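You operate a simulated robot arm through the tools that you are given. There is no shell and no other tool. Be economical: measure what you need, move in short steps, check, and stop when the job is done.

The job below is to be done with a simulated two-armed robot. You get a single attempt, and the scene is never put back.

Task
Put both strap rolls from the low bench in the matching side pockets.
Fine: match roll and harness seat by colour; close both side flaps again.

Only the result counts: the job must be done as asked and must still hold three seconds after the hand-in. Knocking over, shifting, dropping, spilling or breaking anything else fails it.

Robot
Two 7-joint arms with two-finger parallel grippers on one trunk, on a base that drives. Base frame: it is fixed to the floor where the robot stands at the start and does not move with it; the origin is under the middle of the robot, x ahead of it, y to its left, z up. Units: mm, degrees, N and s.
The left shoulder is at the start at [60, 143, 876], the right one opposite. With the tool pointing down near the work surface each hand reaches from about 300 to 740 mm from the robot's upright axis, wherever it stands, measured 20 degrees to its own side. Places, roughly: blue harness seat [1300, 100, 800]; blue strap roll [2000, 0, 750]; red harness seat [700, 100, 800]; red strap roll [2000, 0, 750]; side flap of the blue harness seat [1100, 100, 700]; side flap of the red harness seat [500, 100, 700]. Payload 1.57 kg a hand.
The tool frame of a hand sits at the grasp point between the pads (the TCP): z along the fingers, y along the line on which they close. The tips reach 30 mm beyond it. The gripper opens to 110 mm. The fingers are 24 mm wide and 12 mm thick; the gripper's body (48 by 112 mm) begins 78 mm behind the TCP.
Orientation is told as [roll, pitch, yaw] about the base's x, y, z axes, in that order, counted from this pose: with the fingers straight down and closing along the base's y, the tool's x points along the base's -x, its y along +y and its z along -z.

Tools
- The arms move only by the tool jog_arm. It takes "left_targets", "right_targets" or both (then of equal length, played together; a hand with none holds still); each is a list of rows, each a list of 7 numbers: the shift along the tool's x, y, z in mm, then the turn, a rotation vector about the tool's x, y, z in degrees, then the opening, from 0 (shut) to 1 (fully open). In form: [[tx, ty, tz, ax, ay, az, fingers], ...]. A call has 1 to 20 rows; each row is the pose to reach, as a shift and turn from the pose commanded when the call began, along the tool's axes at that moment. Rows are played at 5 a second. More than 50 mm and 8.6 degrees between two rows, or a gripper value outside its range, and nothing of the call is played. Where a pose cannot be reached the arm comes as near as it can. A force on the tool above 40 N (or 10 N above the force at the start of the call, whichever is more), or a blocked arm, ends the call early, and 0.2 s more pass. Each finger travels about 45 mm/s and halts on what it meets, pressing with about 36 N; the grip force reading is that of the motor and also rises with nothing between the fingers. The clock runs only during rows and for 0.2 s after the last one: add rows that repeat a pose to give the fingers time. It gives the time, the measured TCP pose, the force on the tool (base axes), the opening and the grip force at its end, in the units of the frame above (readings bear some noise), with the torque about the TCP (base axes, N m) and any sound that the robot's microphone picked up.
- Cameras (640 x 400 px; columns grow to the right, rows downward): "scene" is now at [42, 19.6, 1480.3]; the picture's right is [0.26, -0.97, 0.00], its down [-0.78, -0.21, -0.59] and it looks along [0.57, 0.15, -0.80] (base axes); focal length 290 px, centre (320, 200). "left" rides on the left gripper at [70, -16, -141] in its tool frame; the picture's right is [0.23, 0.97, 0.00], its down [-0.86, 0.20, -0.48] and it looks along [-0.47, 0.11, 0.88] (tool axes); focal length 222 px, centre (320, 200). "right" rides on the right gripper at [70, 16, -141] in its tool frame; the picture's right is [-0.23, 0.97, 0.00], its down [-0.86, -0.20, -0.48] and it looks along [-0.47, -0.11, 0.88] (tool axes); focal length 222 px, centre (320, 200). There is no depth. A picture from a camera that has moved, and an enlarged one, comes with that camera's place and axes in the base frame and with its lens.
- snapshot(camera): a new picture of that camera. It takes no simulated time.
- slide_trunk(by): slides the trunk up (or, below 0, down) by that many mm; the arms and the scene camera ride with it, the base frame stays. It gives what a move gives, with no picture.
- steer(legs): drives the robot by 1 to 6 legs, each [ahead, left, turn to the left] in mm, mm and degrees, along the robot's own axes; the way and the turn of a leg run together, so that a leg with both is an arc; at most 1500 mm and 180 degrees a leg. The arms and the cameras ride along, it lands a little off, and it stops where it bumps. It gives what a move gives.
- pan_tilt(pan, tilt): turns the head with the scene camera to pan (to the left, within 86 degrees either way) and tilt (down, from -29 to 69), counted from straight ahead of the robot. It gives what a move gives.
- inspect(camera, box): a new picture of the part [left, top, right, bottom] of that camera's present view, enlarged. It takes no simulated time.
- hand_in(): hands the job in; it is judged then, once.

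Go step by step. Nothing tells you exact positions but the pictures and the camera data: compare them with the known pose of the tool, close in by small moves and look again before you grip or let go. The budget is 120 turns and 92 pictures, counting those below and the enlarged ones. Unless the task says otherwise, let go and move clear before handing in, and close with one line.

The tools are called after "Call:" by a JSON object that holds its "fn" and its "kwargs". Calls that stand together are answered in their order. jog_arm: Moves the arms, as the interface text tells. Its arguments: {"type":"object","properties":{"left_targets":{"type":"array","items":{"type":"array","items":{"type":"number"}}},"right_targets":{"type":"array","items":{"type":"array","items":{"type":"number"}}}},"required":[]} The other tools are called the same way: slide_trunk (by) slides the trunk up or down; steer (legs) drives the base; pan_tilt (pan, tilt) turns the head that bears the scene camera; snapshot (camera) takes a picture; inspect (camera, box) takes an enlarged picture of a part of a camera's view; hand_in () hands the job in.

At the start:

```text
clock: 0.0
left_tool_pos: [415.7, 199.0, 950.4]
left_tool_rot: [-0.1, 0.1, 0.1]
left_force: [-1.1, 0.1, -0.9]
left_wrist_torque: [0.0, 0.02, 0.02]
left_opening: 109.6
left_gripper_force: 0.1
right_tool_pos: [483.2, -145.0, 964.7]
right_tool_rot: [0.0, 0.0, 0.0]
right_force: [0.0, 0.3, 0.2]
right_wrist_torque: [0.04, -0.04, 0.05]
right_opening: 110.0
right_gripper_force: 0.1
trunk travel left (down, up): [-475.0, 115.0]
robot x, y, heading: [3.3, -2.3, -0.0]
head pan, tilt: [14.9, 53.5]
```

scene: 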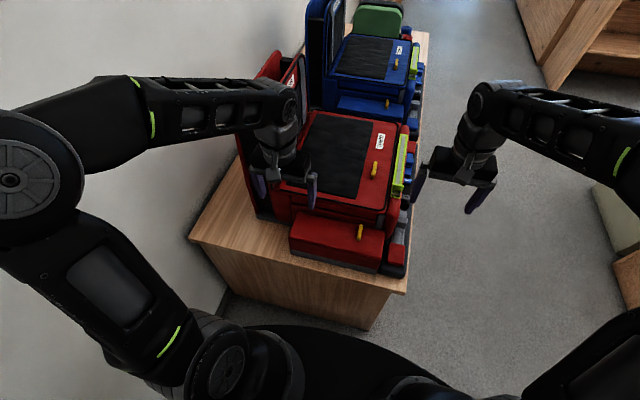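
right: 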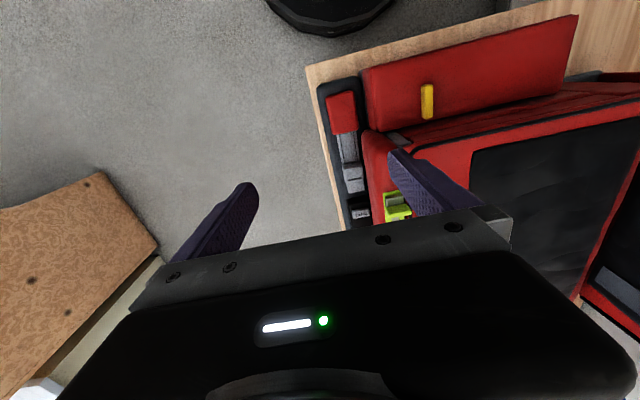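
left: 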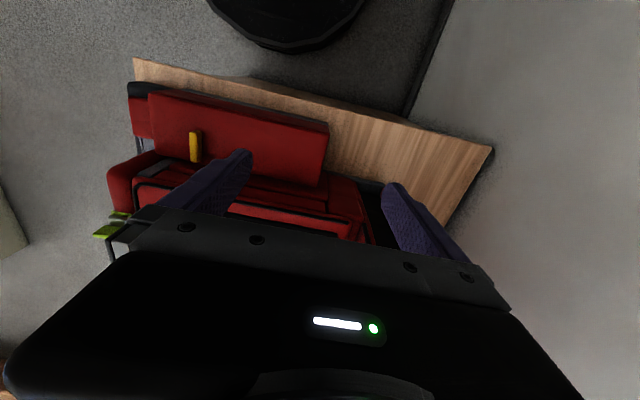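

I see the red bag on a wooden counter in front with a blue one beyond it, each with a side box carrying a yellow tab. Next I look further around to find the low bench and the rolls.

Call:
{"fn": "pan_tilt", "kwargs": {"pan": -5, "tilt": 25}}

Call:
{"fn": "snapshot", "kwargs": {"camera": "scene"}}

Call:
{"fn": "inspect", "kwargs": {"camera": "right", "box": [300, 0, 640, 220]}}

```text
clock: 0.9
left_tool_pos: [415.9, 199.6, 950.1]
left_tool_rot: [0.1, 0.0, 0.0]
left_force: [-0.4, -0.5, 0.5]
left_wrist_torque: [-0.02, 0.0, -0.01]
left_opening: 110.1
left_gripper_force: 0.0
right_tool_pos: [484.7, -146.6, 964.9]
right_tool_rot: [0.0, 0.1, 0.1]
right_force: [-0.3, -0.3, -0.1]
right_wrist_torque: [-0.01, -0.01, 0.01]
right_opening: 110.4
right_gripper_force: 0.0
trunk travel left (down, up): [-475.0, 115.0]
robot x, y, heading: [1.2, 1.5, 0.2]
head pan, tilt: [-5.0, 25.0]
```

```text
88 pictures are left
camera scene: at [62.6, -7.4, 1522.3], right [-0.09, -1.0, 0.0], down [-0.42, 0.04, -0.91], along [0.9, -0.08, -0.42], focal length 290 px, centre (320, 200)
```

scene: 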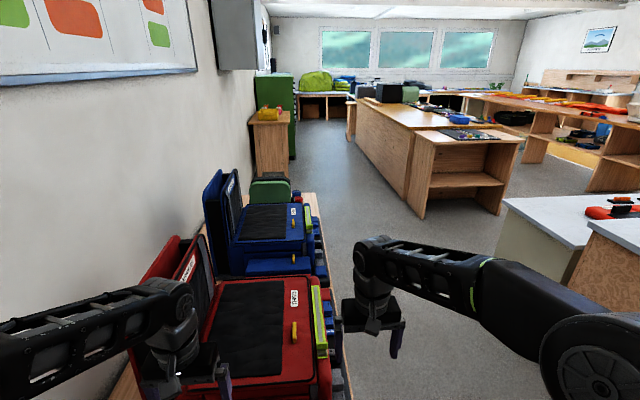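

```text
1.82 times, centred on (470, 110) of right
camera zoom: at [414.9, -129.1, 1105.6], right [0.23, 0.97, 0.0], down [0.86, -0.2, 0.48], along [0.47, -0.11, -0.88], focal length 404 px, centre (47, 364)
```

zoom: 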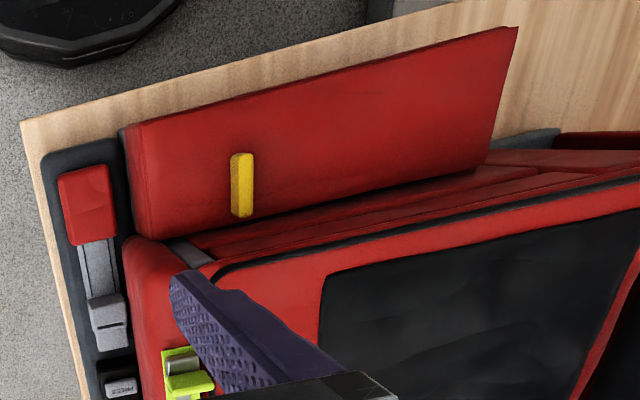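

The small wooden bench further along the wall seems to hold coloured items; I zoom in on it and the bags.

Call:
{"fn": "inspect", "kwargs": {"camera": "scene", "box": [230, 80, 330, 200]}}

Call:
{"fn": "inspect", "kwargs": {"camera": "scene", "box": [130, 160, 370, 400]}}

```text
3.33 times, centred on (280, 140) of scene
camera zoom: at [62.6, -7.4, 1522.3], right [-0.09, -1.0, 0.0], down [-0.42, 0.04, -0.91], along [0.9, -0.08, -0.42], focal length 968 px, centre (453, 400)
```

zoom: 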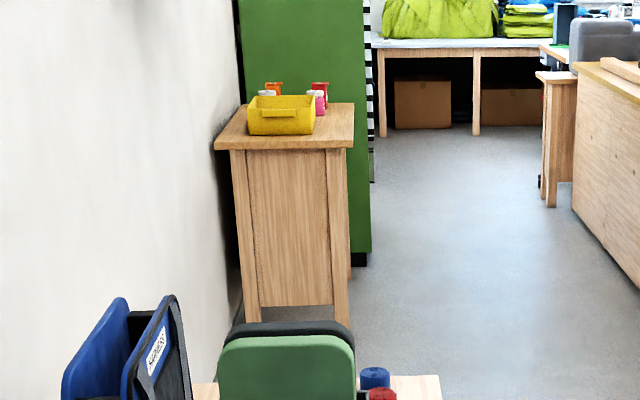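

```text
1.67 times, centred on (250, 280) of scene
camera zoom: at [62.6, -7.4, 1522.3], right [-0.09, -1.0, 0.0], down [-0.42, 0.04, -0.91], along [0.9, -0.08, -0.42], focal length 484 px, centre (437, 67)
```

zoom: 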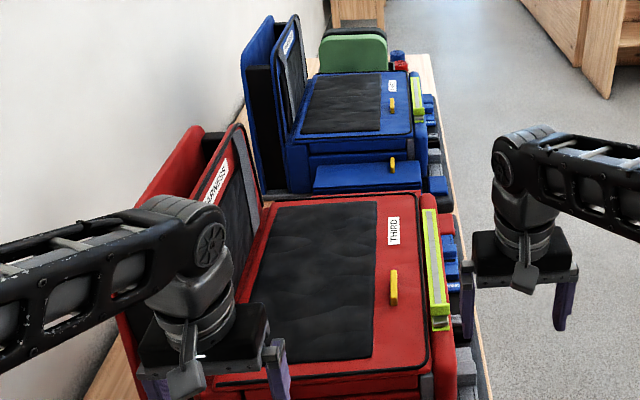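

The blue and red rolls stand at the far right end of the bench, beside the green bag. Now I look closely at the red side pocket near me, and at the aisle to the right.

Call:
{"fn": "pan_tilt", "kwargs": {"pan": 5, "tilt": 60}}

Call:
{"fn": "snapshot", "kwargs": {"camera": "scene"}}

Call:
{"fn": "inspect", "kwargs": {"camera": "scene", "box": [220, 60, 480, 260]}}

Call:
{"fn": "pan_tilt", "kwargs": {"pan": -50, "tilt": 35}}

Call:
{"fn": "snapshot", "kwargs": {"camera": "scene"}}

```text
clock: 1.9
left_tool_pos: [415.8, 199.4, 950.1]
left_tool_rot: [-0.1, 0.0, 0.0]
left_force: [-0.8, -0.9, -0.3]
left_wrist_torque: [-0.01, 0.0, 0.01]
left_opening: 109.8
left_gripper_force: 0.1
right_tool_pos: [483.7, -146.0, 964.3]
right_tool_rot: [0.0, 0.1, 0.1]
right_force: [-0.1, -0.1, -0.4]
right_wrist_torque: [0.0, 0.0, 0.0]
right_opening: 110.2
right_gripper_force: 0.1
trunk travel left (down, up): [-475.0, 115.0]
robot x, y, heading: [2.0, -1.1, -0.2]
head pan, tilt: [5.0, 60.0]
```

```text
84 pictures are left
camera scene: at [37.3, 6.4, 1472.4], right [0.09, -1.0, 0.0], down [-0.86, -0.08, -0.5], along [0.5, 0.04, -0.87], focal length 290 px, centre (320, 200)
```

scene: 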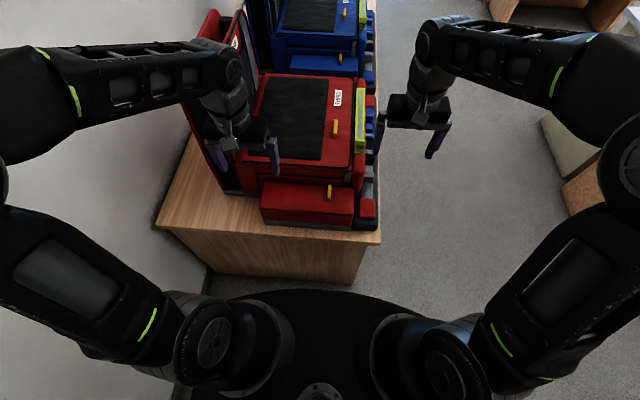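

```text
2.00 times, centred on (350, 160) of scene
camera zoom: at [37.3, 6.4, 1472.4], right [0.09, -1.0, 0.0], down [-0.86, -0.08, -0.5], along [0.5, 0.04, -0.87], focal length 580 px, centre (260, 280)
```

zoom: 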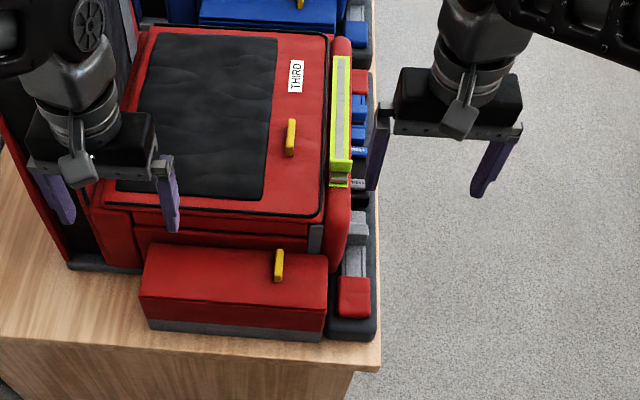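

```text
clock: 3.2
left_tool_pos: [415.7, 200.4, 950.6]
left_tool_rot: [0.0, 0.1, 0.0]
left_force: [0.3, 0.5, -0.2]
left_wrist_torque: [-0.01, 0.02, 0.01]
left_opening: 110.1
left_gripper_force: 0.1
right_tool_pos: [484.3, -146.0, 964.7]
right_tool_rot: [0.0, 0.0, 0.0]
right_force: [-0.3, -0.2, 0.1]
right_wrist_torque: [0.02, -0.02, 0.01]
right_opening: 110.2
right_gripper_force: 0.1
trunk travel left (down, up): [-475.0, 115.0]
robot x, y, heading: [0.6, -2.1, -0.0]
head pan, tilt: [-50.0, 35.0]
```

```text
82 pictures are left
camera scene: at [27.5, -66.8, 1506.6], right [-0.77, -0.64, 0.0], down [-0.37, 0.44, -0.82], along [0.53, -0.63, -0.57], focal length 290 px, centre (320, 200)
```

scene: 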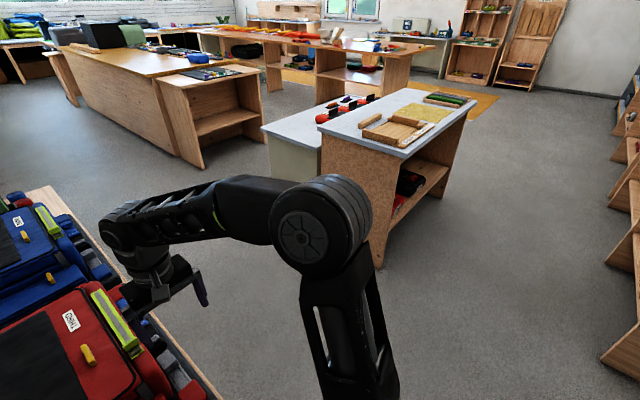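

The aisle is wide, so driving alongside is fine. The red side box spans about x 415–505, y −55–205, z 610–745 with its pull tab around (477,12,756). I move the left hand for a closer look.

Call:
{"fn": "jog_arm", "kwargs": {"left_targets": [[0, -45, 0, 0, 0, 0, 1], [0, -90, 20, 0, 0, 0, 1], [0, -130, 50, 0, 0, 0, 1]]}}

Call:
{"fn": "snapshot", "kwargs": {"camera": "left"}}

Call:
{"fn": "pan_tilt", "kwargs": {"pan": 0, "tilt": 55}}

Call:
{"fn": "inspect", "kwargs": {"camera": "scene", "box": [240, 120, 400, 240]}}

```text
clock: 4.0
left_tool_pos: [416.3, 67.0, 900.6]
left_tool_rot: [-0.1, 0.1, 0.0]
left_force: [0.4, -0.2, 0.4]
left_wrist_torque: [-0.01, 0.03, 0.04]
left_opening: 110.2
left_gripper_force: 0.1
right_tool_pos: [485.5, -146.6, 964.3]
right_tool_rot: [0.0, 0.0, 0.0]
right_force: [-0.9, -0.2, -0.3]
right_wrist_torque: [0.0, 0.01, 0.01]
right_opening: 110.3
right_gripper_force: 0.1
trunk travel left (down, up): [-475.0, 115.0]
robot x, y, heading: [-0.6, 1.2, 0.0]
head pan, tilt: [-50.0, 35.0]
```

```text
81 pictures are left
camera left: at [346.8, 52.9, 1041.1], right [-0.23, 0.97, 0.0], down [0.85, 0.2, 0.48], along [0.47, 0.11, -0.88], focal length 222 px, centre (320, 200)
```

left: 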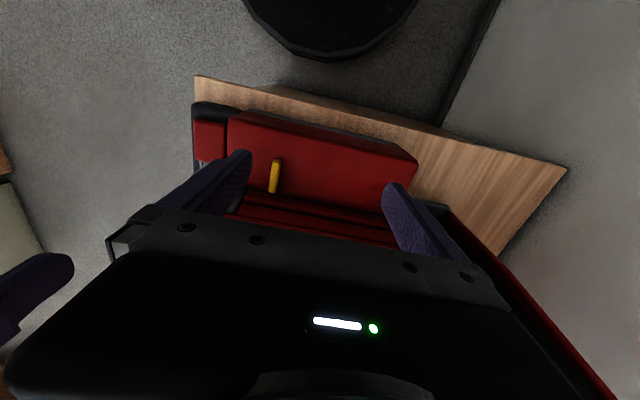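

```text
clock: 5.2
left_tool_pos: [416.7, 68.5, 901.8]
left_tool_rot: [0.1, 0.0, 0.0]
left_force: [0.1, -0.4, -0.1]
left_wrist_torque: [-0.02, -0.01, -0.04]
left_opening: 110.3
left_gripper_force: 0.0
right_tool_pos: [484.7, -146.5, 964.3]
right_tool_rot: [0.0, 0.1, 0.1]
right_force: [-0.1, -0.2, -0.6]
right_wrist_torque: [-0.02, 0.02, -0.01]
right_opening: 109.8
right_gripper_force: 0.1
trunk travel left (down, up): [-475.0, 115.0]
robot x, y, heading: [-2.9, -3.5, 0.2]
head pan, tilt: [0.0, 55.0]
```

```text
3.33 times, centred on (320, 180) of scene
camera zoom: at [43.0, 0.5, 1478.4], right [0.0, -1.0, 0.0], down [-0.82, 0.0, -0.57], along [0.57, 0.0, -0.82], focal length 968 px, centre (320, 267)
```

zoom: 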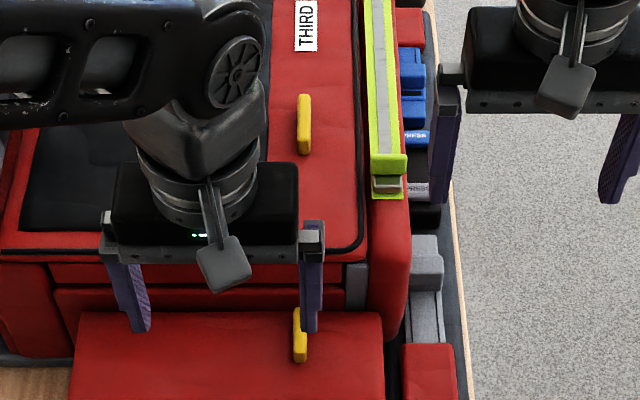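

I zoom in on the pocket in the left camera.

Call:
{"fn": "inspect", "kwargs": {"camera": "left", "box": [180, 70, 440, 250]}}

```text
2.22 times, centred on (310, 160) of left
camera zoom: at [346.4, 54.1, 1041.5], right [-0.23, 0.97, 0.0], down [0.86, 0.2, 0.48], along [0.47, 0.11, -0.88], focal length 494 px, centre (342, 289)
```

zoom: 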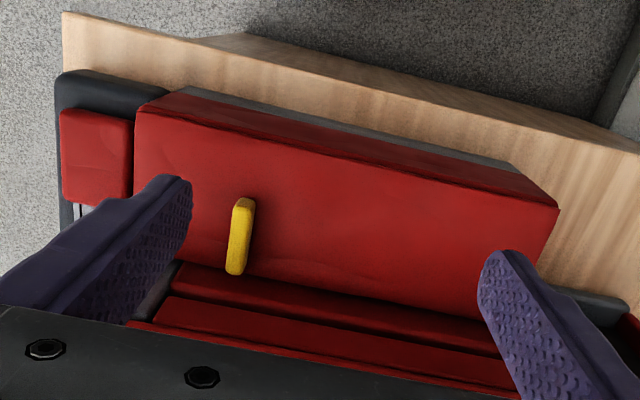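

The pocket looks like a lid with a tab; I need a side view to find the hinge. I tilt the right hand from over the aisle to look at it side-on.

Call:
{"fn": "jog_arm", "kwargs": {"right_targets": [[0, -20, 20, -8, 0, 0, 1], [0, -40, 40, -16, 0, 0, 1], [0, -60, 60, -24, 0, 0, 1], [0, -75, 80, -32, 0, 0, 1], [0, -90, 95, -40, 0, 0, 1], [0, -105, 110, -48, 0, 0, 1], [0, -115, 120, -56, 0, 0, 1], [0, -120, 130, -64, 0, 0, 1], [0, -120, 140, -70, 0, 0, 1]]}}

Call:
{"fn": "snapshot", "kwargs": {"camera": "right"}}

```text
clock: 7.2
left_tool_pos: [416.7, 67.8, 900.4]
left_tool_rot: [0.0, 0.1, 0.1]
left_force: [0.5, -0.2, -0.4]
left_wrist_torque: [0.06, 0.0, 0.01]
left_opening: 109.9
left_gripper_force: 0.0
right_tool_pos: [484.6, -265.8, 824.9]
right_tool_rot: [70.1, -0.1, 0.0]
right_force: [-0.9, -0.5, 0.3]
right_wrist_torque: [-0.04, 0.0, -0.02]
right_opening: 109.9
right_gripper_force: 0.1
trunk travel left (down, up): [-475.0, 115.0]
robot x, y, heading: [1.2, -1.7, 0.1]
head pan, tilt: [0.0, 55.0]
```

```text
78 pictures are left
camera right: at [414.8, -393.5, 887.4], right [0.23, 0.33, 0.92], down [0.86, -0.52, -0.02], along [0.47, 0.79, -0.4], focal length 222 px, centre (320, 200)
```

right: 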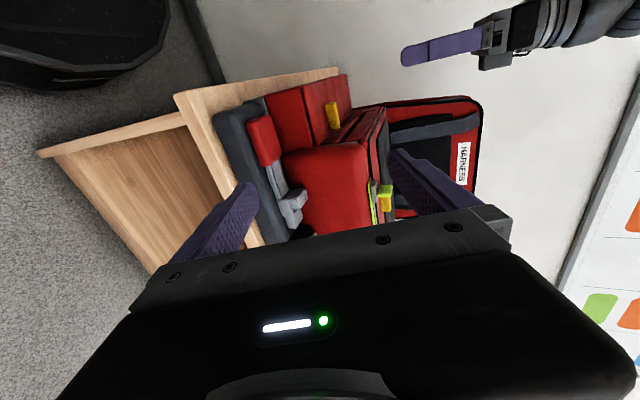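

Call:
{"fn": "inspect", "kwargs": {"camera": "right", "box": [190, 60, 400, 250]}}

```text
2.11 times, centred on (295, 155) of right
camera zoom: at [414.8, -393.5, 887.4], right [0.23, 0.33, 0.92], down [0.86, -0.52, -0.02], along [0.47, 0.79, -0.4], focal length 468 px, centre (373, 295)
```

zoom: 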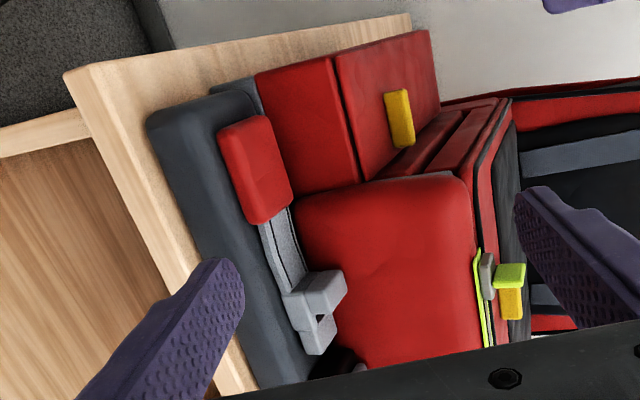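

The lid top is at z≈735 and the tab (about 40 mm along x, 20 mm tall) sits at about (472,12). I hover the left hand above the tab, while the right camera watches.

Call:
{"fn": "jog_arm", "kwargs": {"left_targets": [[-28, -28, 30, 0, 0, 0, 0.8], [-55, -56, 60, 0, 0, 0, 0.6], [-55, -56, 80, 0, 0, 0, 0.4], [-55, -56, 80, 0, 0, 0, 0.4]]}}

Call:
{"fn": "inspect", "kwargs": {"camera": "right", "box": [190, 10, 510, 210]}}

Call:
{"fn": "snapshot", "kwargs": {"camera": "left"}}

```text
clock: 8.2
left_tool_pos: [471.5, 13.2, 820.0]
left_tool_rot: [0.0, 0.1, 0.1]
left_force: [-0.7, 0.3, 0.0]
left_wrist_torque: [-0.03, 0.0, -0.01]
left_opening: 44.1
left_gripper_force: 0.0
right_tool_pos: [484.1, -266.7, 823.6]
right_tool_rot: [70.1, 0.0, 0.0]
right_force: [-0.2, 0.2, 0.4]
right_wrist_torque: [0.0, 0.0, -0.01]
right_opening: 110.1
right_gripper_force: 0.0
trunk travel left (down, up): [-475.0, 115.0]
robot x, y, heading: [-1.1, 1.6, 0.1]
head pan, tilt: [0.0, 55.0]
```

```text
2.00 times, centred on (350, 110) of right
camera zoom: at [414.7, -392.9, 887.6], right [0.23, 0.33, 0.92], down [0.85, -0.52, -0.02], along [0.47, 0.79, -0.4], focal length 444 px, centre (260, 380)
```

zoom: 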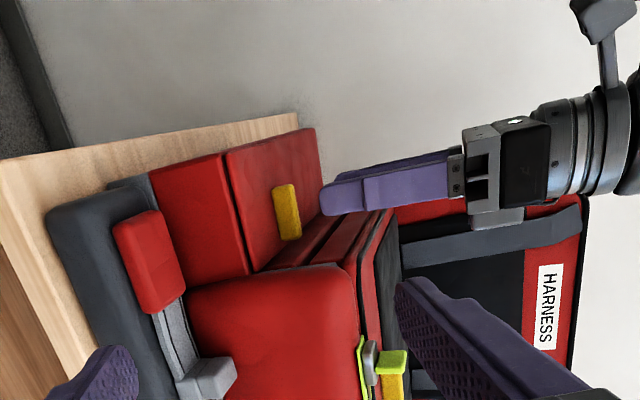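

```text
75 pictures are left
camera left: at [400.7, -1.9, 960.6], right [-0.23, 0.97, 0.0], down [0.85, 0.2, 0.48], along [0.47, 0.11, -0.88], focal length 222 px, centre (320, 200)
```

left: 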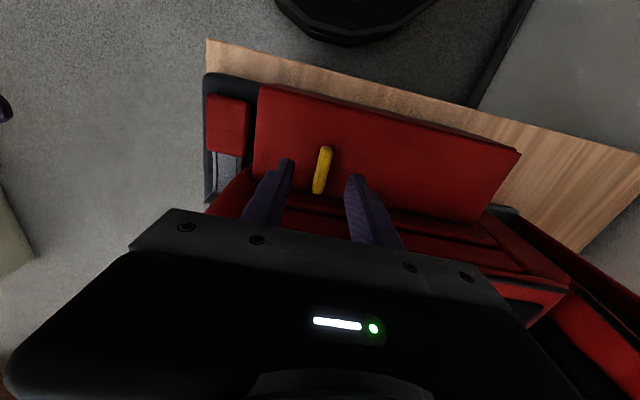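

The tab's centre measures about (479,18). I lower over it and grip.

Call:
{"fn": "jog_arm", "kwargs": {"left_targets": [[-7, 5, 25, 0, 0, 0, 0.4], [-7, 5, 48, 0, 0, 0, 0.4], [-7, 5, 48, 0, 0, 0, 0.2], [-7, 5, 48, 0, 0, 0, 0], [-7, 5, 48, 0, 0, 0, 0], [-7, 5, 48, 0, 0, 0, 0]]}}

Call:
{"fn": "inspect", "kwargs": {"camera": "right", "box": [190, 10, 510, 210]}}

```text
clock: 9.6
left_tool_pos: [478.6, 16.0, 771.6]
left_tool_rot: [0.1, 0.0, 0.0]
left_force: [0.3, -5.7, -3.2]
left_wrist_torque: [-0.13, -0.15, 0.23]
left_opening: 12.0
left_gripper_force: 29.7
right_tool_pos: [484.8, -267.2, 823.9]
right_tool_rot: [70.1, 0.0, 0.0]
right_force: [-0.3, -0.1, 0.3]
right_wrist_torque: [0.02, -0.01, 0.01]
right_opening: 110.2
right_gripper_force: 0.1
trunk travel left (down, up): [-475.0, 115.0]
robot x, y, heading: [-0.1, 0.5, 0.2]
head pan, tilt: [0.0, 55.0]
```

```text
2.00 times, centred on (350, 110) of right
camera zoom: at [414.8, -393.4, 887.3], right [0.23, 0.33, 0.92], down [0.85, -0.52, -0.02], along [0.47, 0.79, -0.4], focal length 444 px, centre (260, 380)
```

zoom: 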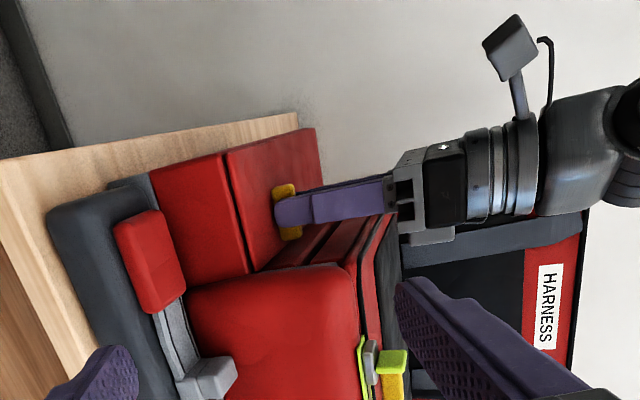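

The tab is gripped (12 mm). I lift gently to learn how the lid moves.

Call:
{"fn": "jog_arm", "kwargs": {"left_targets": [[0, 1, -5, 0, 0, 0, 0], [0, 1, -10, 0, 0, 0, 0], [0, 1, -15, 0, 0, 0, 0], [0, 1, -20, 0, 0, 0, 0]]}}

Call:
{"fn": "inspect", "kwargs": {"camera": "right", "box": [190, 10, 510, 210]}}

```text
clock: 10.5
left_tool_pos: [473.2, 17.1, 787.5]
left_tool_rot: [0.1, 0.6, -0.1]
left_force: [0.4, -4.6, -6.1]
left_wrist_torque: [-0.13, -0.3, 0.54]
left_opening: 11.8
left_gripper_force: 28.9
right_tool_pos: [484.3, -267.8, 824.6]
right_tool_rot: [69.9, -0.1, -0.1]
right_force: [0.0, -0.4, 0.5]
right_wrist_torque: [-0.01, -0.01, 0.03]
right_opening: 110.3
right_gripper_force: 0.0
trunk travel left (down, up): [-475.0, 115.0]
robot x, y, heading: [-1.9, 0.4, 0.3]
head pan, tilt: [0.0, 55.0]
stopped in row 4 (left hand): the force on the tool passed its limit at 42 N (the readings are from after the stop); the commanded pose is now the measured one
```

```text
2.00 times, centred on (350, 110) of right
camera zoom: at [414.8, -393.4, 887.8], right [0.23, 0.33, 0.92], down [0.85, -0.52, -0.02], along [0.47, 0.79, -0.4], focal length 444 px, centre (260, 380)
```

zoom: 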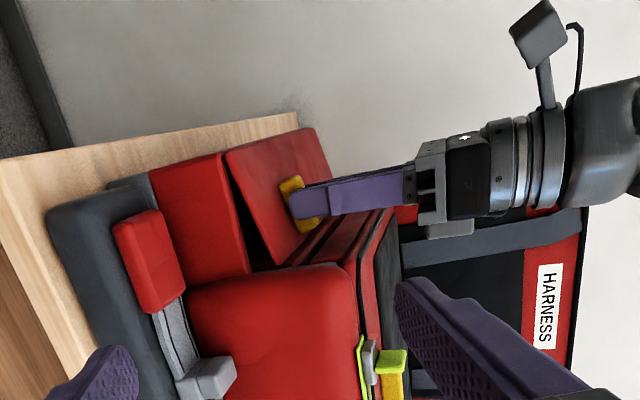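

The lid hinges along its robot-side edge (x≈416, z≈740) and opens toward me. I follow that arc with the hand turning along.

Call:
{"fn": "jog_arm", "kwargs": {"left_targets": [[6.5, 0, -7.1, 0, -7.5, 0, 0], [14, 0, -13.3, 0, -15, 0, 0], [22.2, 0, -18.4, 0, -22.5, 0, 0], [31, 0, -22.4, 0, -30, 0, 0], [40.3, 0, -25.3, 0, -37.5, 0, 0], [49.8, 0, -26.8, 0, -45, 0, 0]]}}

Call:
{"fn": "inspect", "kwargs": {"camera": "right", "box": [190, 10, 510, 210]}}

```text
clock: 11.8
left_tool_pos: [429.1, 17.2, 809.7]
left_tool_rot: [-1.4, -39.7, 0.8]
left_force: [-5.5, -6.7, -0.9]
left_wrist_torque: [0.92, 0.38, -0.26]
left_opening: 12.1
left_gripper_force: 29.2
right_tool_pos: [484.1, -266.8, 825.1]
right_tool_rot: [70.0, -0.1, 0.1]
right_force: [0.6, 0.4, 0.5]
right_wrist_torque: [-0.02, -0.03, 0.01]
right_opening: 110.1
right_gripper_force: 0.1
trunk travel left (down, up): [-475.0, 115.0]
robot x, y, heading: [2.4, -0.3, 0.0]
head pan, tilt: [0.0, 55.0]
stopped in row 6 (left hand): the force on the tool passed its limit at 79 N (the readings are from after the stop); the commanded pose is now the measured one
```

```text
2.00 times, centred on (350, 110) of right
camera zoom: at [414.1, -392.9, 888.8], right [0.23, 0.33, 0.92], down [0.85, -0.52, -0.02], along [0.47, 0.79, -0.4], focal length 444 px, centre (260, 380)
```

zoom: 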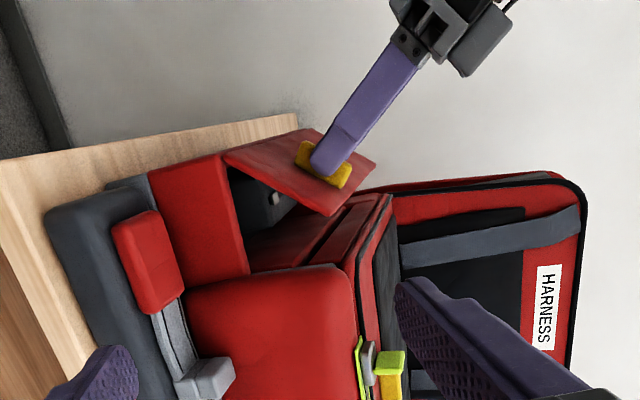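

The lid is at about 50°; I was pulling slightly too high. I continue with a tighter arc.

Call:
{"fn": "jog_arm", "kwargs": {"left_targets": [[6.7, 0, -6.5, 0, -7.5, 0, 0], [14.3, 0, -12, 0, -15, 0, 0], [22.6, 0, -16.5, 0, -22.5, 0, 0], [31.5, 0, -20, 0, -30, 0, 0]]}}

Call:
{"fn": "inspect", "kwargs": {"camera": "right", "box": [190, 10, 510, 210]}}

```text
clock: 12.2
left_tool_pos: [429.3, 17.1, 808.7]
left_tool_rot: [-3.2, -42.6, 2.9]
left_force: [-8.6, -10.9, 12.6]
left_wrist_torque: [0.83, 0.74, -0.27]
left_opening: 12.7
left_gripper_force: 29.9
right_tool_pos: [481.5, -266.8, 826.1]
right_tool_rot: [69.9, -0.2, 0.0]
right_force: [0.0, 1.2, 0.7]
right_wrist_torque: [-0.06, -0.02, 0.01]
right_opening: 110.0
right_gripper_force: 0.2
trunk travel left (down, up): [-475.0, 115.0]
robot x, y, heading: [0.7, 0.4, -0.4]
head pan, tilt: [0.0, 55.0]
stopped in row 1 (left hand): the force on the tool passed its limit at 45 N (the readings are from after the stop); the commanded pose is now the measured one
```

```text
2.00 times, centred on (350, 110) of right
camera zoom: at [412.5, -393.8, 889.0], right [0.23, 0.33, 0.92], down [0.85, -0.52, -0.02], along [0.47, 0.79, -0.4], focal length 444 px, centre (260, 380)
```

zoom: 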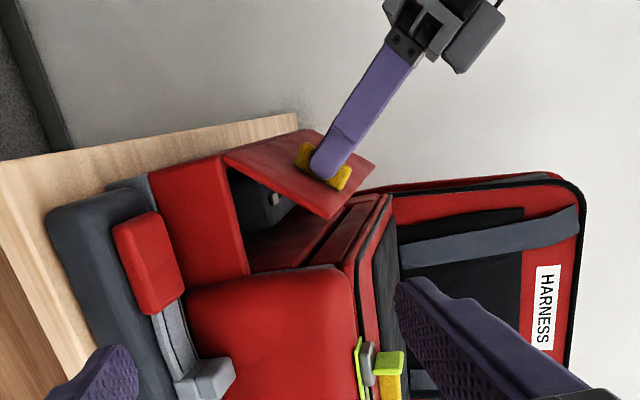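

Something resists; I check the arm posture with the scene camera.

Call:
{"fn": "snapshot", "kwargs": {"camera": "scene"}}

Call:
{"fn": "snapshot", "kwargs": {"camera": "left"}}

```text
70 pictures are left
camera scene: at [40.7, 0.1, 1479.0], right [0.0, -1.0, 0.0], down [-0.82, 0.0, -0.57], along [0.57, 0.0, -0.82], focal length 290 px, centre (320, 200)
```

scene: 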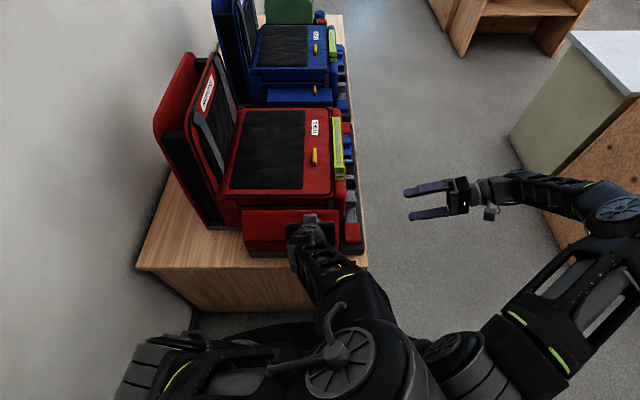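

```text
69 pictures are left
camera left: at [283.4, 3.3, 865.8], right [-0.18, 0.96, -0.2], down [0.3, 0.24, 0.92], along [0.94, 0.11, -0.34], focal length 222 px, centre (320, 200)
```

left: 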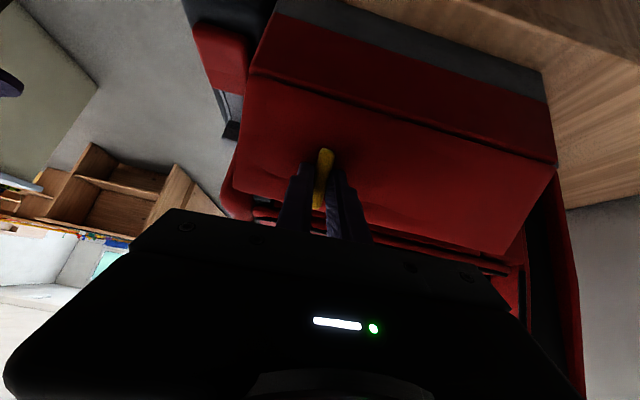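

The arm is cramped near the body. I release the tab and see whether the lid holds.

Call:
{"fn": "jog_arm", "kwargs": {"left_targets": [[0, 0, 0, 0, 0, 0, 0.2], [0, 0, 0, 0, 0, 0, 0.4], [0, 0, -20, 0, 0, 0, 0.4], [0, 0, -45, 0, 0, 0, 0.4], [0, 0, -45, 0, 0, 0, 0.4]]}}

Call:
{"fn": "inspect", "kwargs": {"camera": "right", "box": [190, 10, 510, 210]}}

```text
clock: 13.1
left_tool_pos: [430.7, 43.9, 812.8]
left_tool_rot: [3.8, -43.8, -0.1]
left_force: [-11.8, -32.0, -5.1]
left_wrist_torque: [-0.57, 0.91, -1.13]
left_opening: 71.7
left_gripper_force: 15.6
left hand out of reach, approached as far as the arm can: row 4
right_tool_pos: [481.8, -270.2, 824.5]
right_tool_rot: [70.2, -0.1, -0.3]
right_force: [0.2, 0.2, 0.3]
right_wrist_torque: [0.02, 0.02, 0.03]
right_opening: 110.2
right_gripper_force: 0.0
trunk travel left (down, up): [-475.0, 115.0]
robot x, y, heading: [-0.9, -1.3, -0.4]
head pan, tilt: [0.0, 55.0]
stopped in row 4 (left hand): the force on the tool passed its limit at 53 N (the readings are from after the stop); the commanded pose is now the measured one
```

```text
2.00 times, centred on (350, 110) of right
camera zoom: at [411.4, -398.1, 887.2], right [0.23, 0.33, 0.92], down [0.85, -0.52, -0.02], along [0.47, 0.79, -0.4], focal length 444 px, centre (260, 380)
```

zoom: 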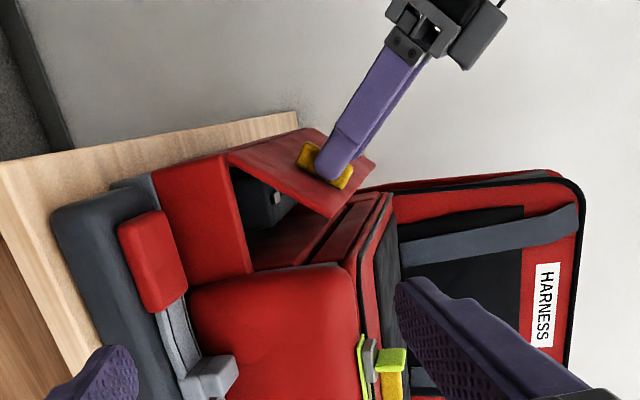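

The right finger still drags on the tab; I ease the hand sideways to free it.

Call:
{"fn": "jog_arm", "kwargs": {"left_targets": [[0, -10, 0, 0, 0, 0, 0.65], [0, -20, 0, 0, 0, 0, 0.65], [0, -20, 0, 0, 0, 0, 0.65]]}}

Call:
{"fn": "inspect", "kwargs": {"camera": "right", "box": [190, 10, 510, 210]}}

```text
clock: 13.9
left_tool_pos: [433.1, 39.4, 809.6]
left_tool_rot: [4.5, -43.4, 1.2]
left_force: [-0.3, 0.5, 0.5]
left_wrist_torque: [0.03, 0.0, -0.01]
left_opening: 71.5
left_gripper_force: 0.0
right_tool_pos: [482.4, -268.9, 825.1]
right_tool_rot: [70.1, -0.1, -0.2]
right_force: [0.1, -0.8, -0.5]
right_wrist_torque: [0.03, -0.05, -0.01]
right_opening: 110.0
right_gripper_force: 0.1
trunk travel left (down, up): [-475.0, 115.0]
robot x, y, heading: [-2.8, -0.2, -0.3]
head pan, tilt: [0.0, 55.0]
```

```text
2.00 times, centred on (350, 110) of right
camera zoom: at [413.0, -394.6, 887.8], right [0.23, 0.33, 0.92], down [0.85, -0.52, -0.02], along [0.47, 0.79, -0.4], focal length 444 px, centre (260, 380)
```

zoom: 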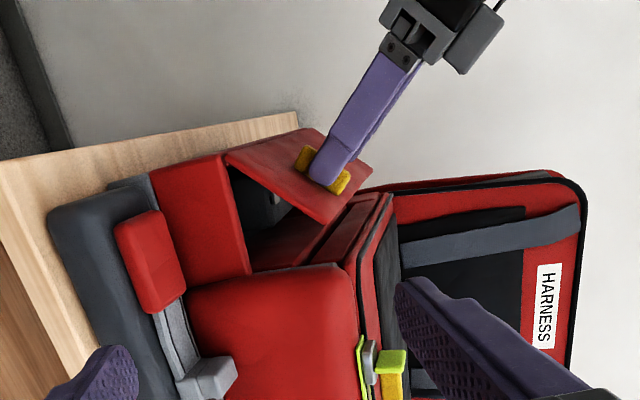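

The lid stays up by itself at about 45° and the hand is free. I back the robot off to get working room.

Call:
{"fn": "steer", "kwargs": {"legs": [[-200, 0, 0]]}}

Call:
{"fn": "snapshot", "kwargs": {"camera": "scene"}}

```text
clock: 15.5
left_tool_pos: [232.0, 41.1, 809.9]
left_tool_rot: [4.3, -43.4, 1.2]
left_force: [-0.2, 0.0, 0.7]
left_wrist_torque: [-0.05, 0.01, 0.01]
left_opening: 71.4
left_gripper_force: 0.0
right_tool_pos: [282.7, -266.6, 824.8]
right_tool_rot: [70.1, -0.1, -0.2]
right_force: [-0.4, 0.6, 0.0]
right_wrist_torque: [0.01, 0.01, -0.02]
right_opening: 109.8
right_gripper_force: 0.0
trunk travel left (down, up): [-475.0, 115.0]
robot x, y, heading: [-200.6, 0.2, -0.3]
head pan, tilt: [0.0, 55.0]
```

```text
66 pictures are left
camera scene: at [-158.3, 0.3, 1478.5], right [0.0, -1.0, 0.0], down [-0.82, 0.0, -0.57], along [0.57, 0.0, -0.82], focal length 290 px, centre (320, 200)
```

scene: 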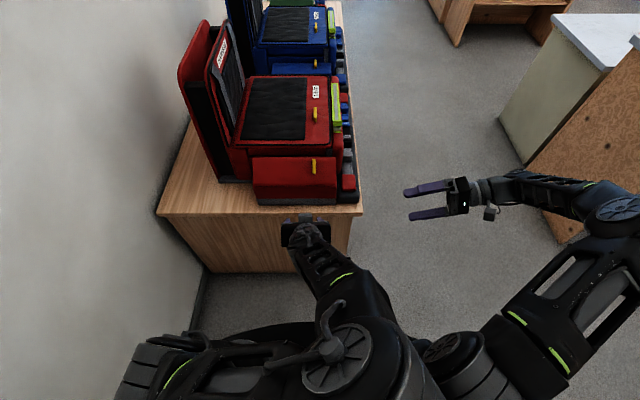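

I straighten the left hand to fingers-down and raise it.

Call:
{"fn": "jog_arm", "kwargs": {"left_targets": [[-26, 6, 4, 0, 7.2, 0, 0.6], [-52, 12, 8, 0, 14.4, 0, 0.5], [-78, 18, 12, 0, 21.6, 0, 0.4], [-104, 24, 16, 0, 28.8, 0, 0.2], [-130, 29, 20, 0, 36, 0, 0], [-156, 35, 24, 0, 43.4, 0, 0]]}}

Call:
{"fn": "steer", "kwargs": {"legs": [[80, 0, 0]]}}

Call:
{"fn": "snapshot", "kwargs": {"camera": "left"}}

Call:
{"fn": "inspect", "kwargs": {"camera": "scene", "box": [200, 80, 400, 240]}}

```text
clock: 16.9
left_tool_pos: [360.4, 81.6, 901.7]
left_tool_rot: [3.2, 0.0, 4.2]
left_force: [0.1, -0.7, 0.6]
left_wrist_torque: [-0.02, 0.02, 0.0]
left_opening: 0.0
left_gripper_force: 13.4
right_tool_pos: [283.5, -266.4, 824.6]
right_tool_rot: [70.0, 0.0, -0.1]
right_force: [-0.1, -0.6, 0.5]
right_wrist_torque: [0.0, 0.0, -0.01]
right_opening: 110.0
right_gripper_force: 0.0
trunk travel left (down, up): [-475.0, 115.0]
robot x, y, heading: [-198.7, 0.2, -0.4]
head pan, tilt: [0.0, 55.0]
```

```text
clock: 17.9
left_tool_pos: [441.2, 80.2, 901.6]
left_tool_rot: [3.1, 0.1, 4.2]
left_force: [1.0, 0.0, 0.2]
left_wrist_torque: [0.0, 0.03, 0.01]
left_opening: 0.1
left_gripper_force: 21.2
right_tool_pos: [365.2, -267.1, 823.8]
right_tool_rot: [70.1, 0.1, -0.1]
right_force: [0.0, -0.7, 0.3]
right_wrist_torque: [0.0, -0.02, 0.04]
right_opening: 110.0
right_gripper_force: 0.0
trunk travel left (down, up): [-475.0, 115.0]
robot x, y, heading: [-118.1, 0.3, -0.1]
head pan, tilt: [0.0, 55.0]
```

```text
65 pictures are left
camera left: at [373.5, 53.0, 1040.9], right [-0.3, 0.95, 0.05], down [0.84, 0.24, 0.49], along [0.45, 0.19, -0.87], focal length 222 px, centre (320, 200)
```

left: 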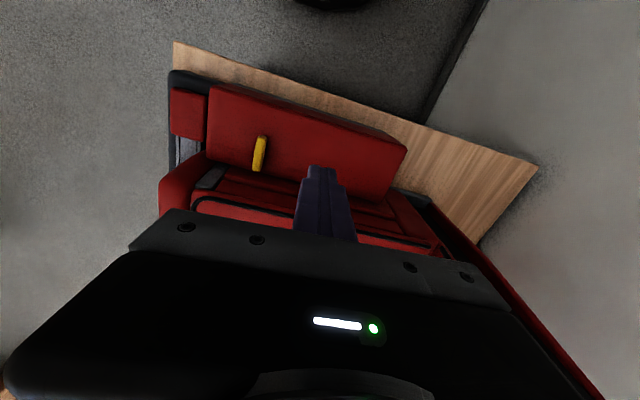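

```text
2.50 times, centred on (300, 160) of scene
camera zoom: at [-74.5, -0.1, 1478.3], right [0.0, -1.0, 0.0], down [-0.82, 0.0, -0.57], along [0.57, 0.0, -0.82], focal length 726 px, centre (370, 300)
```

zoom: 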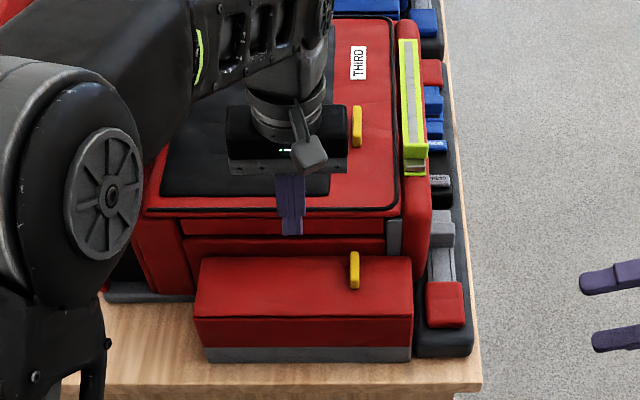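

The lid fell shut again, so it must go past vertical. I back off a little more for arm room and hover over the tab again.

Call:
{"fn": "steer", "kwargs": {"legs": [[-60, 0, 0]]}}

Call:
{"fn": "jog_arm", "kwargs": {"left_targets": [[-31, -24, 25, 1, 0, 1.4, 0.2], [-62, -48, 50, 2, 0, 2.8, 0.4], [-92, -73, 75, 3.1, 0, 4.2, 0.4], [-92, -73, 75, 3.1, 0, 4.2, 0.4]]}}

Call:
{"fn": "inspect", "kwargs": {"camera": "left", "box": [180, 70, 440, 250]}}

```text
clock: 18.9
left_tool_pos: [379.8, 81.6, 903.3]
left_tool_rot: [3.2, 0.0, 4.2]
left_force: [-0.8, -0.4, 0.3]
left_wrist_torque: [-0.01, -0.02, -0.01]
left_opening: 0.1
left_gripper_force: 21.2
right_tool_pos: [303.4, -267.5, 825.2]
right_tool_rot: [70.2, -0.1, 0.0]
right_force: [0.5, 0.3, -0.3]
right_wrist_torque: [-0.02, -0.01, -0.01]
right_opening: 110.0
right_gripper_force: 0.0
trunk travel left (down, up): [-475.0, 115.0]
robot x, y, heading: [-180.0, 0.8, -0.3]
head pan, tilt: [0.0, 55.0]
```

```text
clock: 19.9
left_tool_pos: [477.3, 18.3, 821.8]
left_tool_rot: [0.2, 0.0, -0.1]
left_force: [-0.5, -0.3, -0.3]
left_wrist_torque: [0.02, -0.01, -0.01]
left_opening: 44.1
left_gripper_force: 0.0
right_tool_pos: [305.0, -266.2, 825.2]
right_tool_rot: [70.1, -0.1, 0.0]
right_force: [-0.7, 0.4, -0.2]
right_wrist_torque: [0.01, 0.0, -0.01]
right_opening: 110.0
right_gripper_force: 0.1
trunk travel left (down, up): [-475.0, 115.0]
robot x, y, heading: [-178.2, -0.6, -0.3]
head pan, tilt: [0.0, 55.0]
```

```text
2.22 times, centred on (310, 160) of left
camera zoom: at [407.4, 3.3, 962.5], right [-0.23, 0.97, 0.0], down [0.86, 0.2, 0.48], along [0.46, 0.11, -0.88], focal length 494 px, centre (342, 289)
```

zoom: 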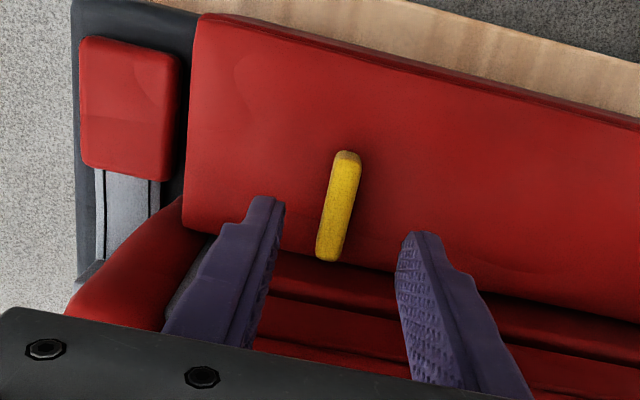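

Tab centred at (478,18). I grip it a touch higher and follow the full arc past vertical.

Call:
{"fn": "jog_arm", "kwargs": {"left_targets": [[-1, 0, 25, 0, 0, 0, 0.4], [-1, 0, 47.8, 0, 0, 0, 0.3], [-1, 0, 47.8, 0, 0, 0, 0], [-1, 0, 47.8, 0, 0, 0, 0], [-1, 0, 47.8, 0, 0, 0, 0], [1.4, 0, 39.8, 0, 0, 0, 0], [4.7, 0, 32.2, 0, 0, 0, 0], [12, 0, 25.3, 0, -7.5, 0, 0], [20, 0, 19.4, 0, -15, 0, 0], [28.7, 0, 14.7, 0, -22.5, 0, 0], [38.1, 0, 11, 0, -30, 0, 0], [47.8, 0, 8.6, 0, -37.5, 0, 0], [57.7, 0, 7.5, 0, -45, 0, 0], [67.7, 0, 7.7, 0, -52.5, 0, 0], [77.6, 0, 9.3, 0, -60, 0, 0], [87.1, 0, 12.1, 0, -65, 0, 0], [95.7, 0, 14.3, 0, -68, 0, 0], [103.7, 0, 16.6, 0, -70, 0, 0]]}}

Call:
{"fn": "snapshot", "kwargs": {"camera": "scene"}}

```text
clock: 23.2
left_tool_pos: [397.2, 16.5, 808.8]
left_tool_rot: [0.3, -59.8, -0.4]
left_force: [13.5, -2.3, -16.1]
left_wrist_torque: [-0.52, -0.48, 0.34]
left_opening: 11.7
left_gripper_force: 29.4
right_tool_pos: [307.7, -267.0, 825.1]
right_tool_rot: [70.1, 0.1, -0.2]
right_force: [-0.4, -0.1, -0.1]
right_wrist_torque: [-0.04, 0.01, -0.01]
right_opening: 109.8
right_gripper_force: 0.0
trunk travel left (down, up): [-475.0, 115.0]
robot x, y, heading: [-178.8, -2.6, -0.4]
head pan, tilt: [0.0, 55.0]
stopped in row 16 (left hand): the force on the tool passed its limit at 41 N (the readings are from after the stop); the commanded pose is now the measured one
```

```text
62 pictures are left
camera scene: at [-133.2, 0.4, 1478.9], right [0.0, -1.0, 0.0], down [-0.82, 0.0, -0.57], along [0.57, 0.0, -0.82], focal length 290 px, centre (320, 200)
```

scene: 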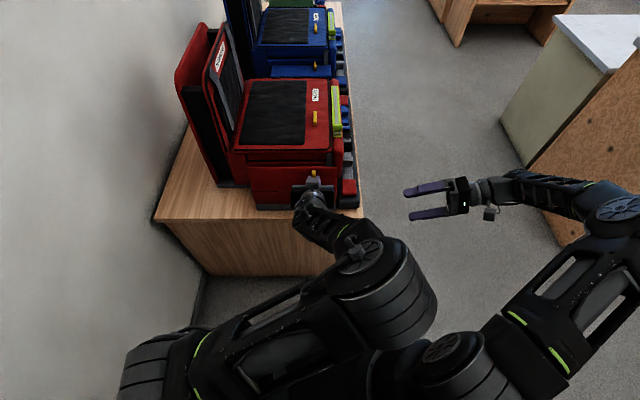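

The lid is at about 77°. I pull it a bit further, following a slightly tighter arc.

Call:
{"fn": "jog_arm", "kwargs": {"left_targets": [[6.6, 0, -5.4, 0, -3, 0, 0], [12.4, 0, -11.3, 0, -6, 0, 0], [19, 0, -16.7, 0, -9, 0, 0], [26.5, 0, -21.6, 0, -12, 0, 0], [34.8, 0, -26, 0, -15, 0, 0]]}}

Call:
{"fn": "inspect", "kwargs": {"camera": "scene", "box": [220, 120, 380, 220]}}

```text
clock: 24.2
left_tool_pos: [368.1, 17.1, 797.0]
left_tool_rot: [0.2, -72.2, -0.4]
left_force: [19.3, -0.7, -12.4]
left_wrist_torque: [-0.44, -0.11, 0.04]
left_opening: 11.9
left_gripper_force: 29.0
right_tool_pos: [307.8, -266.5, 823.8]
right_tool_rot: [70.1, 0.0, -0.1]
right_force: [-1.1, 0.1, 0.3]
right_wrist_torque: [0.0, -0.01, 0.03]
right_opening: 110.0
right_gripper_force: 0.1
trunk travel left (down, up): [-475.0, 115.0]
robot x, y, heading: [-176.8, -4.6, -0.2]
head pan, tilt: [0.0, 55.0]
stopped in row 5 (left hand): the force on the tool passed its limit at 50 N (the readings are from after the stop); the commanded pose is now the measured one
```

```text
4.00 times, centred on (300, 170) of scene
camera zoom: at [-132.4, 0.2, 1478.3], right [0.0, -1.0, 0.0], down [-0.82, 0.0, -0.57], along [0.57, 0.0, -0.82], focal length 1161 px, centre (400, 320)
```

zoom: 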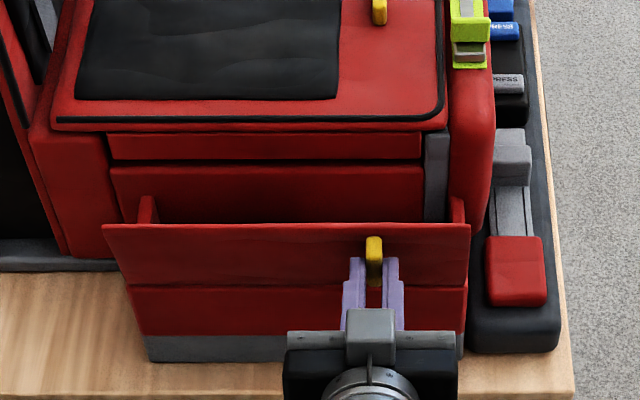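

The lid stands past vertical (~100°). I release the tab and withdraw along the fingers to see if it stays.

Call:
{"fn": "jog_arm", "kwargs": {"left_targets": [[0, 0, 0, 0, 0, 0, 0.2], [0, 0, 0, 0, 0, 0, 0.4], [0, 0, -15, 0, 0, 0, 0.4], [0, 0, -35, 0, 0, 0, 0.4]]}}

Call:
{"fn": "inspect", "kwargs": {"camera": "scene", "box": [220, 120, 380, 220]}}

```text
clock: 25.2
left_tool_pos: [331.7, 17.4, 810.5]
left_tool_rot: [0.4, -72.3, -0.5]
left_force: [-0.5, 0.3, 0.4]
left_wrist_torque: [0.03, -0.01, -0.01]
left_opening: 44.1
left_gripper_force: 0.1
right_tool_pos: [305.8, -267.2, 824.7]
right_tool_rot: [70.1, -0.1, 0.0]
right_force: [0.0, 0.0, 0.4]
right_wrist_torque: [-0.02, 0.0, 0.0]
right_opening: 109.9
right_gripper_force: 0.0
trunk travel left (down, up): [-475.0, 115.0]
robot x, y, heading: [-180.6, 0.8, -0.3]
head pan, tilt: [0.0, 55.0]
```

```text
4.00 times, centred on (300, 170) of scene
camera zoom: at [-136.3, 0.4, 1478.4], right [0.0, -1.0, 0.0], down [-0.82, 0.0, -0.57], along [0.57, 0.0, -0.82], focal length 1161 px, centre (400, 320)
```

zoom: 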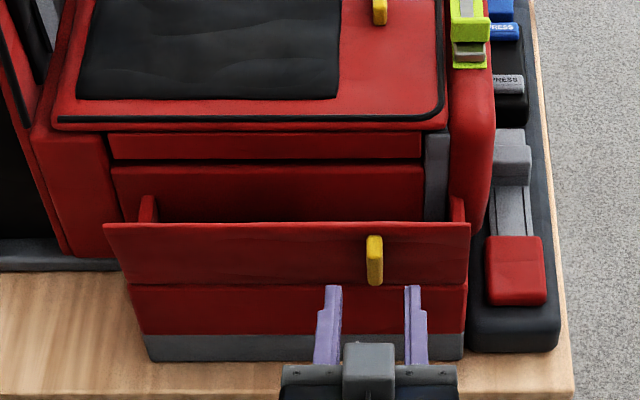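

The lid stays open. I back off, straighten the left hand and look inside the pocket from above.

Call:
{"fn": "steer", "kwargs": {"legs": [[-100, 0, 0]]}}

Call:
{"fn": "jog_arm", "kwargs": {"left_targets": [[-20, 0, 0, 0, 8, 0, 0.4], [-40, 0, 0, 0, 16, 0, 0.4], [-60, 0, 0, 0, 24, 0, 0.4], [-80, 0, 0, 0, 32, 0, 0.4], [-100, 0, 5, 0, 40, 0, 0.4], [-115, 0, 10, 0, 48, 0, 0.4], [-130, 0, 20, 0, 56, 0, 0.4], [-140, 0, 30, 0, 64, 0, 0.4], [-150, 0, 45, 0, 72, 0, 0.4]]}}

```text
clock: 26.4
left_tool_pos: [231.2, 19.2, 809.6]
left_tool_rot: [0.4, -72.4, -0.5]
left_force: [-0.1, -0.2, -0.1]
left_wrist_torque: [-0.01, -0.01, 0.0]
left_opening: 44.2
left_gripper_force: 0.1
right_tool_pos: [204.4, -266.0, 825.2]
right_tool_rot: [70.1, -0.1, -0.1]
right_force: [-0.3, -0.1, -0.1]
right_wrist_torque: [-0.01, 0.01, -0.05]
right_opening: 110.2
right_gripper_force: 0.1
trunk travel left (down, up): [-475.0, 115.0]
robot x, y, heading: [-280.4, -0.6, -0.3]
head pan, tilt: [0.0, 55.0]
```

```text
clock: 28.4
left_tool_pos: [322.0, 19.7, 936.6]
left_tool_rot: [0.2, -0.2, -0.1]
left_force: [-0.4, 0.0, 0.3]
left_wrist_torque: [0.02, 0.01, 0.03]
left_opening: 44.2
left_gripper_force: 0.1
right_tool_pos: [205.8, -265.8, 823.8]
right_tool_rot: [70.1, 0.0, -0.1]
right_force: [-0.2, 0.9, -1.0]
right_wrist_torque: [-0.01, 0.02, 0.04]
right_opening: 110.2
right_gripper_force: 0.1
trunk travel left (down, up): [-475.0, 115.0]
robot x, y, heading: [-281.0, -2.1, 0.3]
head pan, tilt: [0.0, 55.0]
```

Call:
{"fn": "jog_arm", "kwargs": {"left_targets": [[-45, 20, 0, 0, 0, 0, 0.6], [-90, 40, 0, 0, 0, 0, 0.8], [-118, 50, 0, 0, 0, 0, 1]]}}

Call:
{"fn": "inspect", "kwargs": {"camera": "left", "box": [120, 70, 440, 270]}}

```text
clock: 29.2
left_tool_pos: [355.5, 31.3, 940.7]
left_tool_rot: [0.1, -0.5, -0.1]
left_force: [-0.4, -0.5, -0.4]
left_wrist_torque: [0.02, 0.0, -0.01]
left_opening: 109.9
left_gripper_force: 0.3
left hand out of reach, approached as far as the arm can: row 1, 2, 3
right_tool_pos: [205.3, -266.3, 825.2]
right_tool_rot: [70.2, -0.1, -0.1]
right_force: [-1.5, 0.0, -0.5]
right_wrist_torque: [0.0, -0.03, 0.03]
right_opening: 109.8
right_gripper_force: 0.1
trunk travel left (down, up): [-475.0, 115.0]
robot x, y, heading: [-277.4, -2.0, 0.2]
head pan, tilt: [0.0, 55.0]
```

```text
2.00 times, centred on (280, 170) of left
camera zoom: at [283.9, 18.0, 1079.8], right [-0.22, 0.97, 0.0], down [0.85, 0.2, 0.49], along [0.47, 0.11, -0.87], focal length 444 px, centre (400, 260)
```

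zoom: 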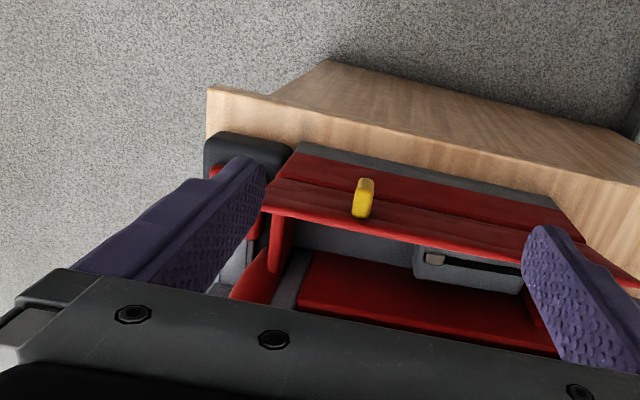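

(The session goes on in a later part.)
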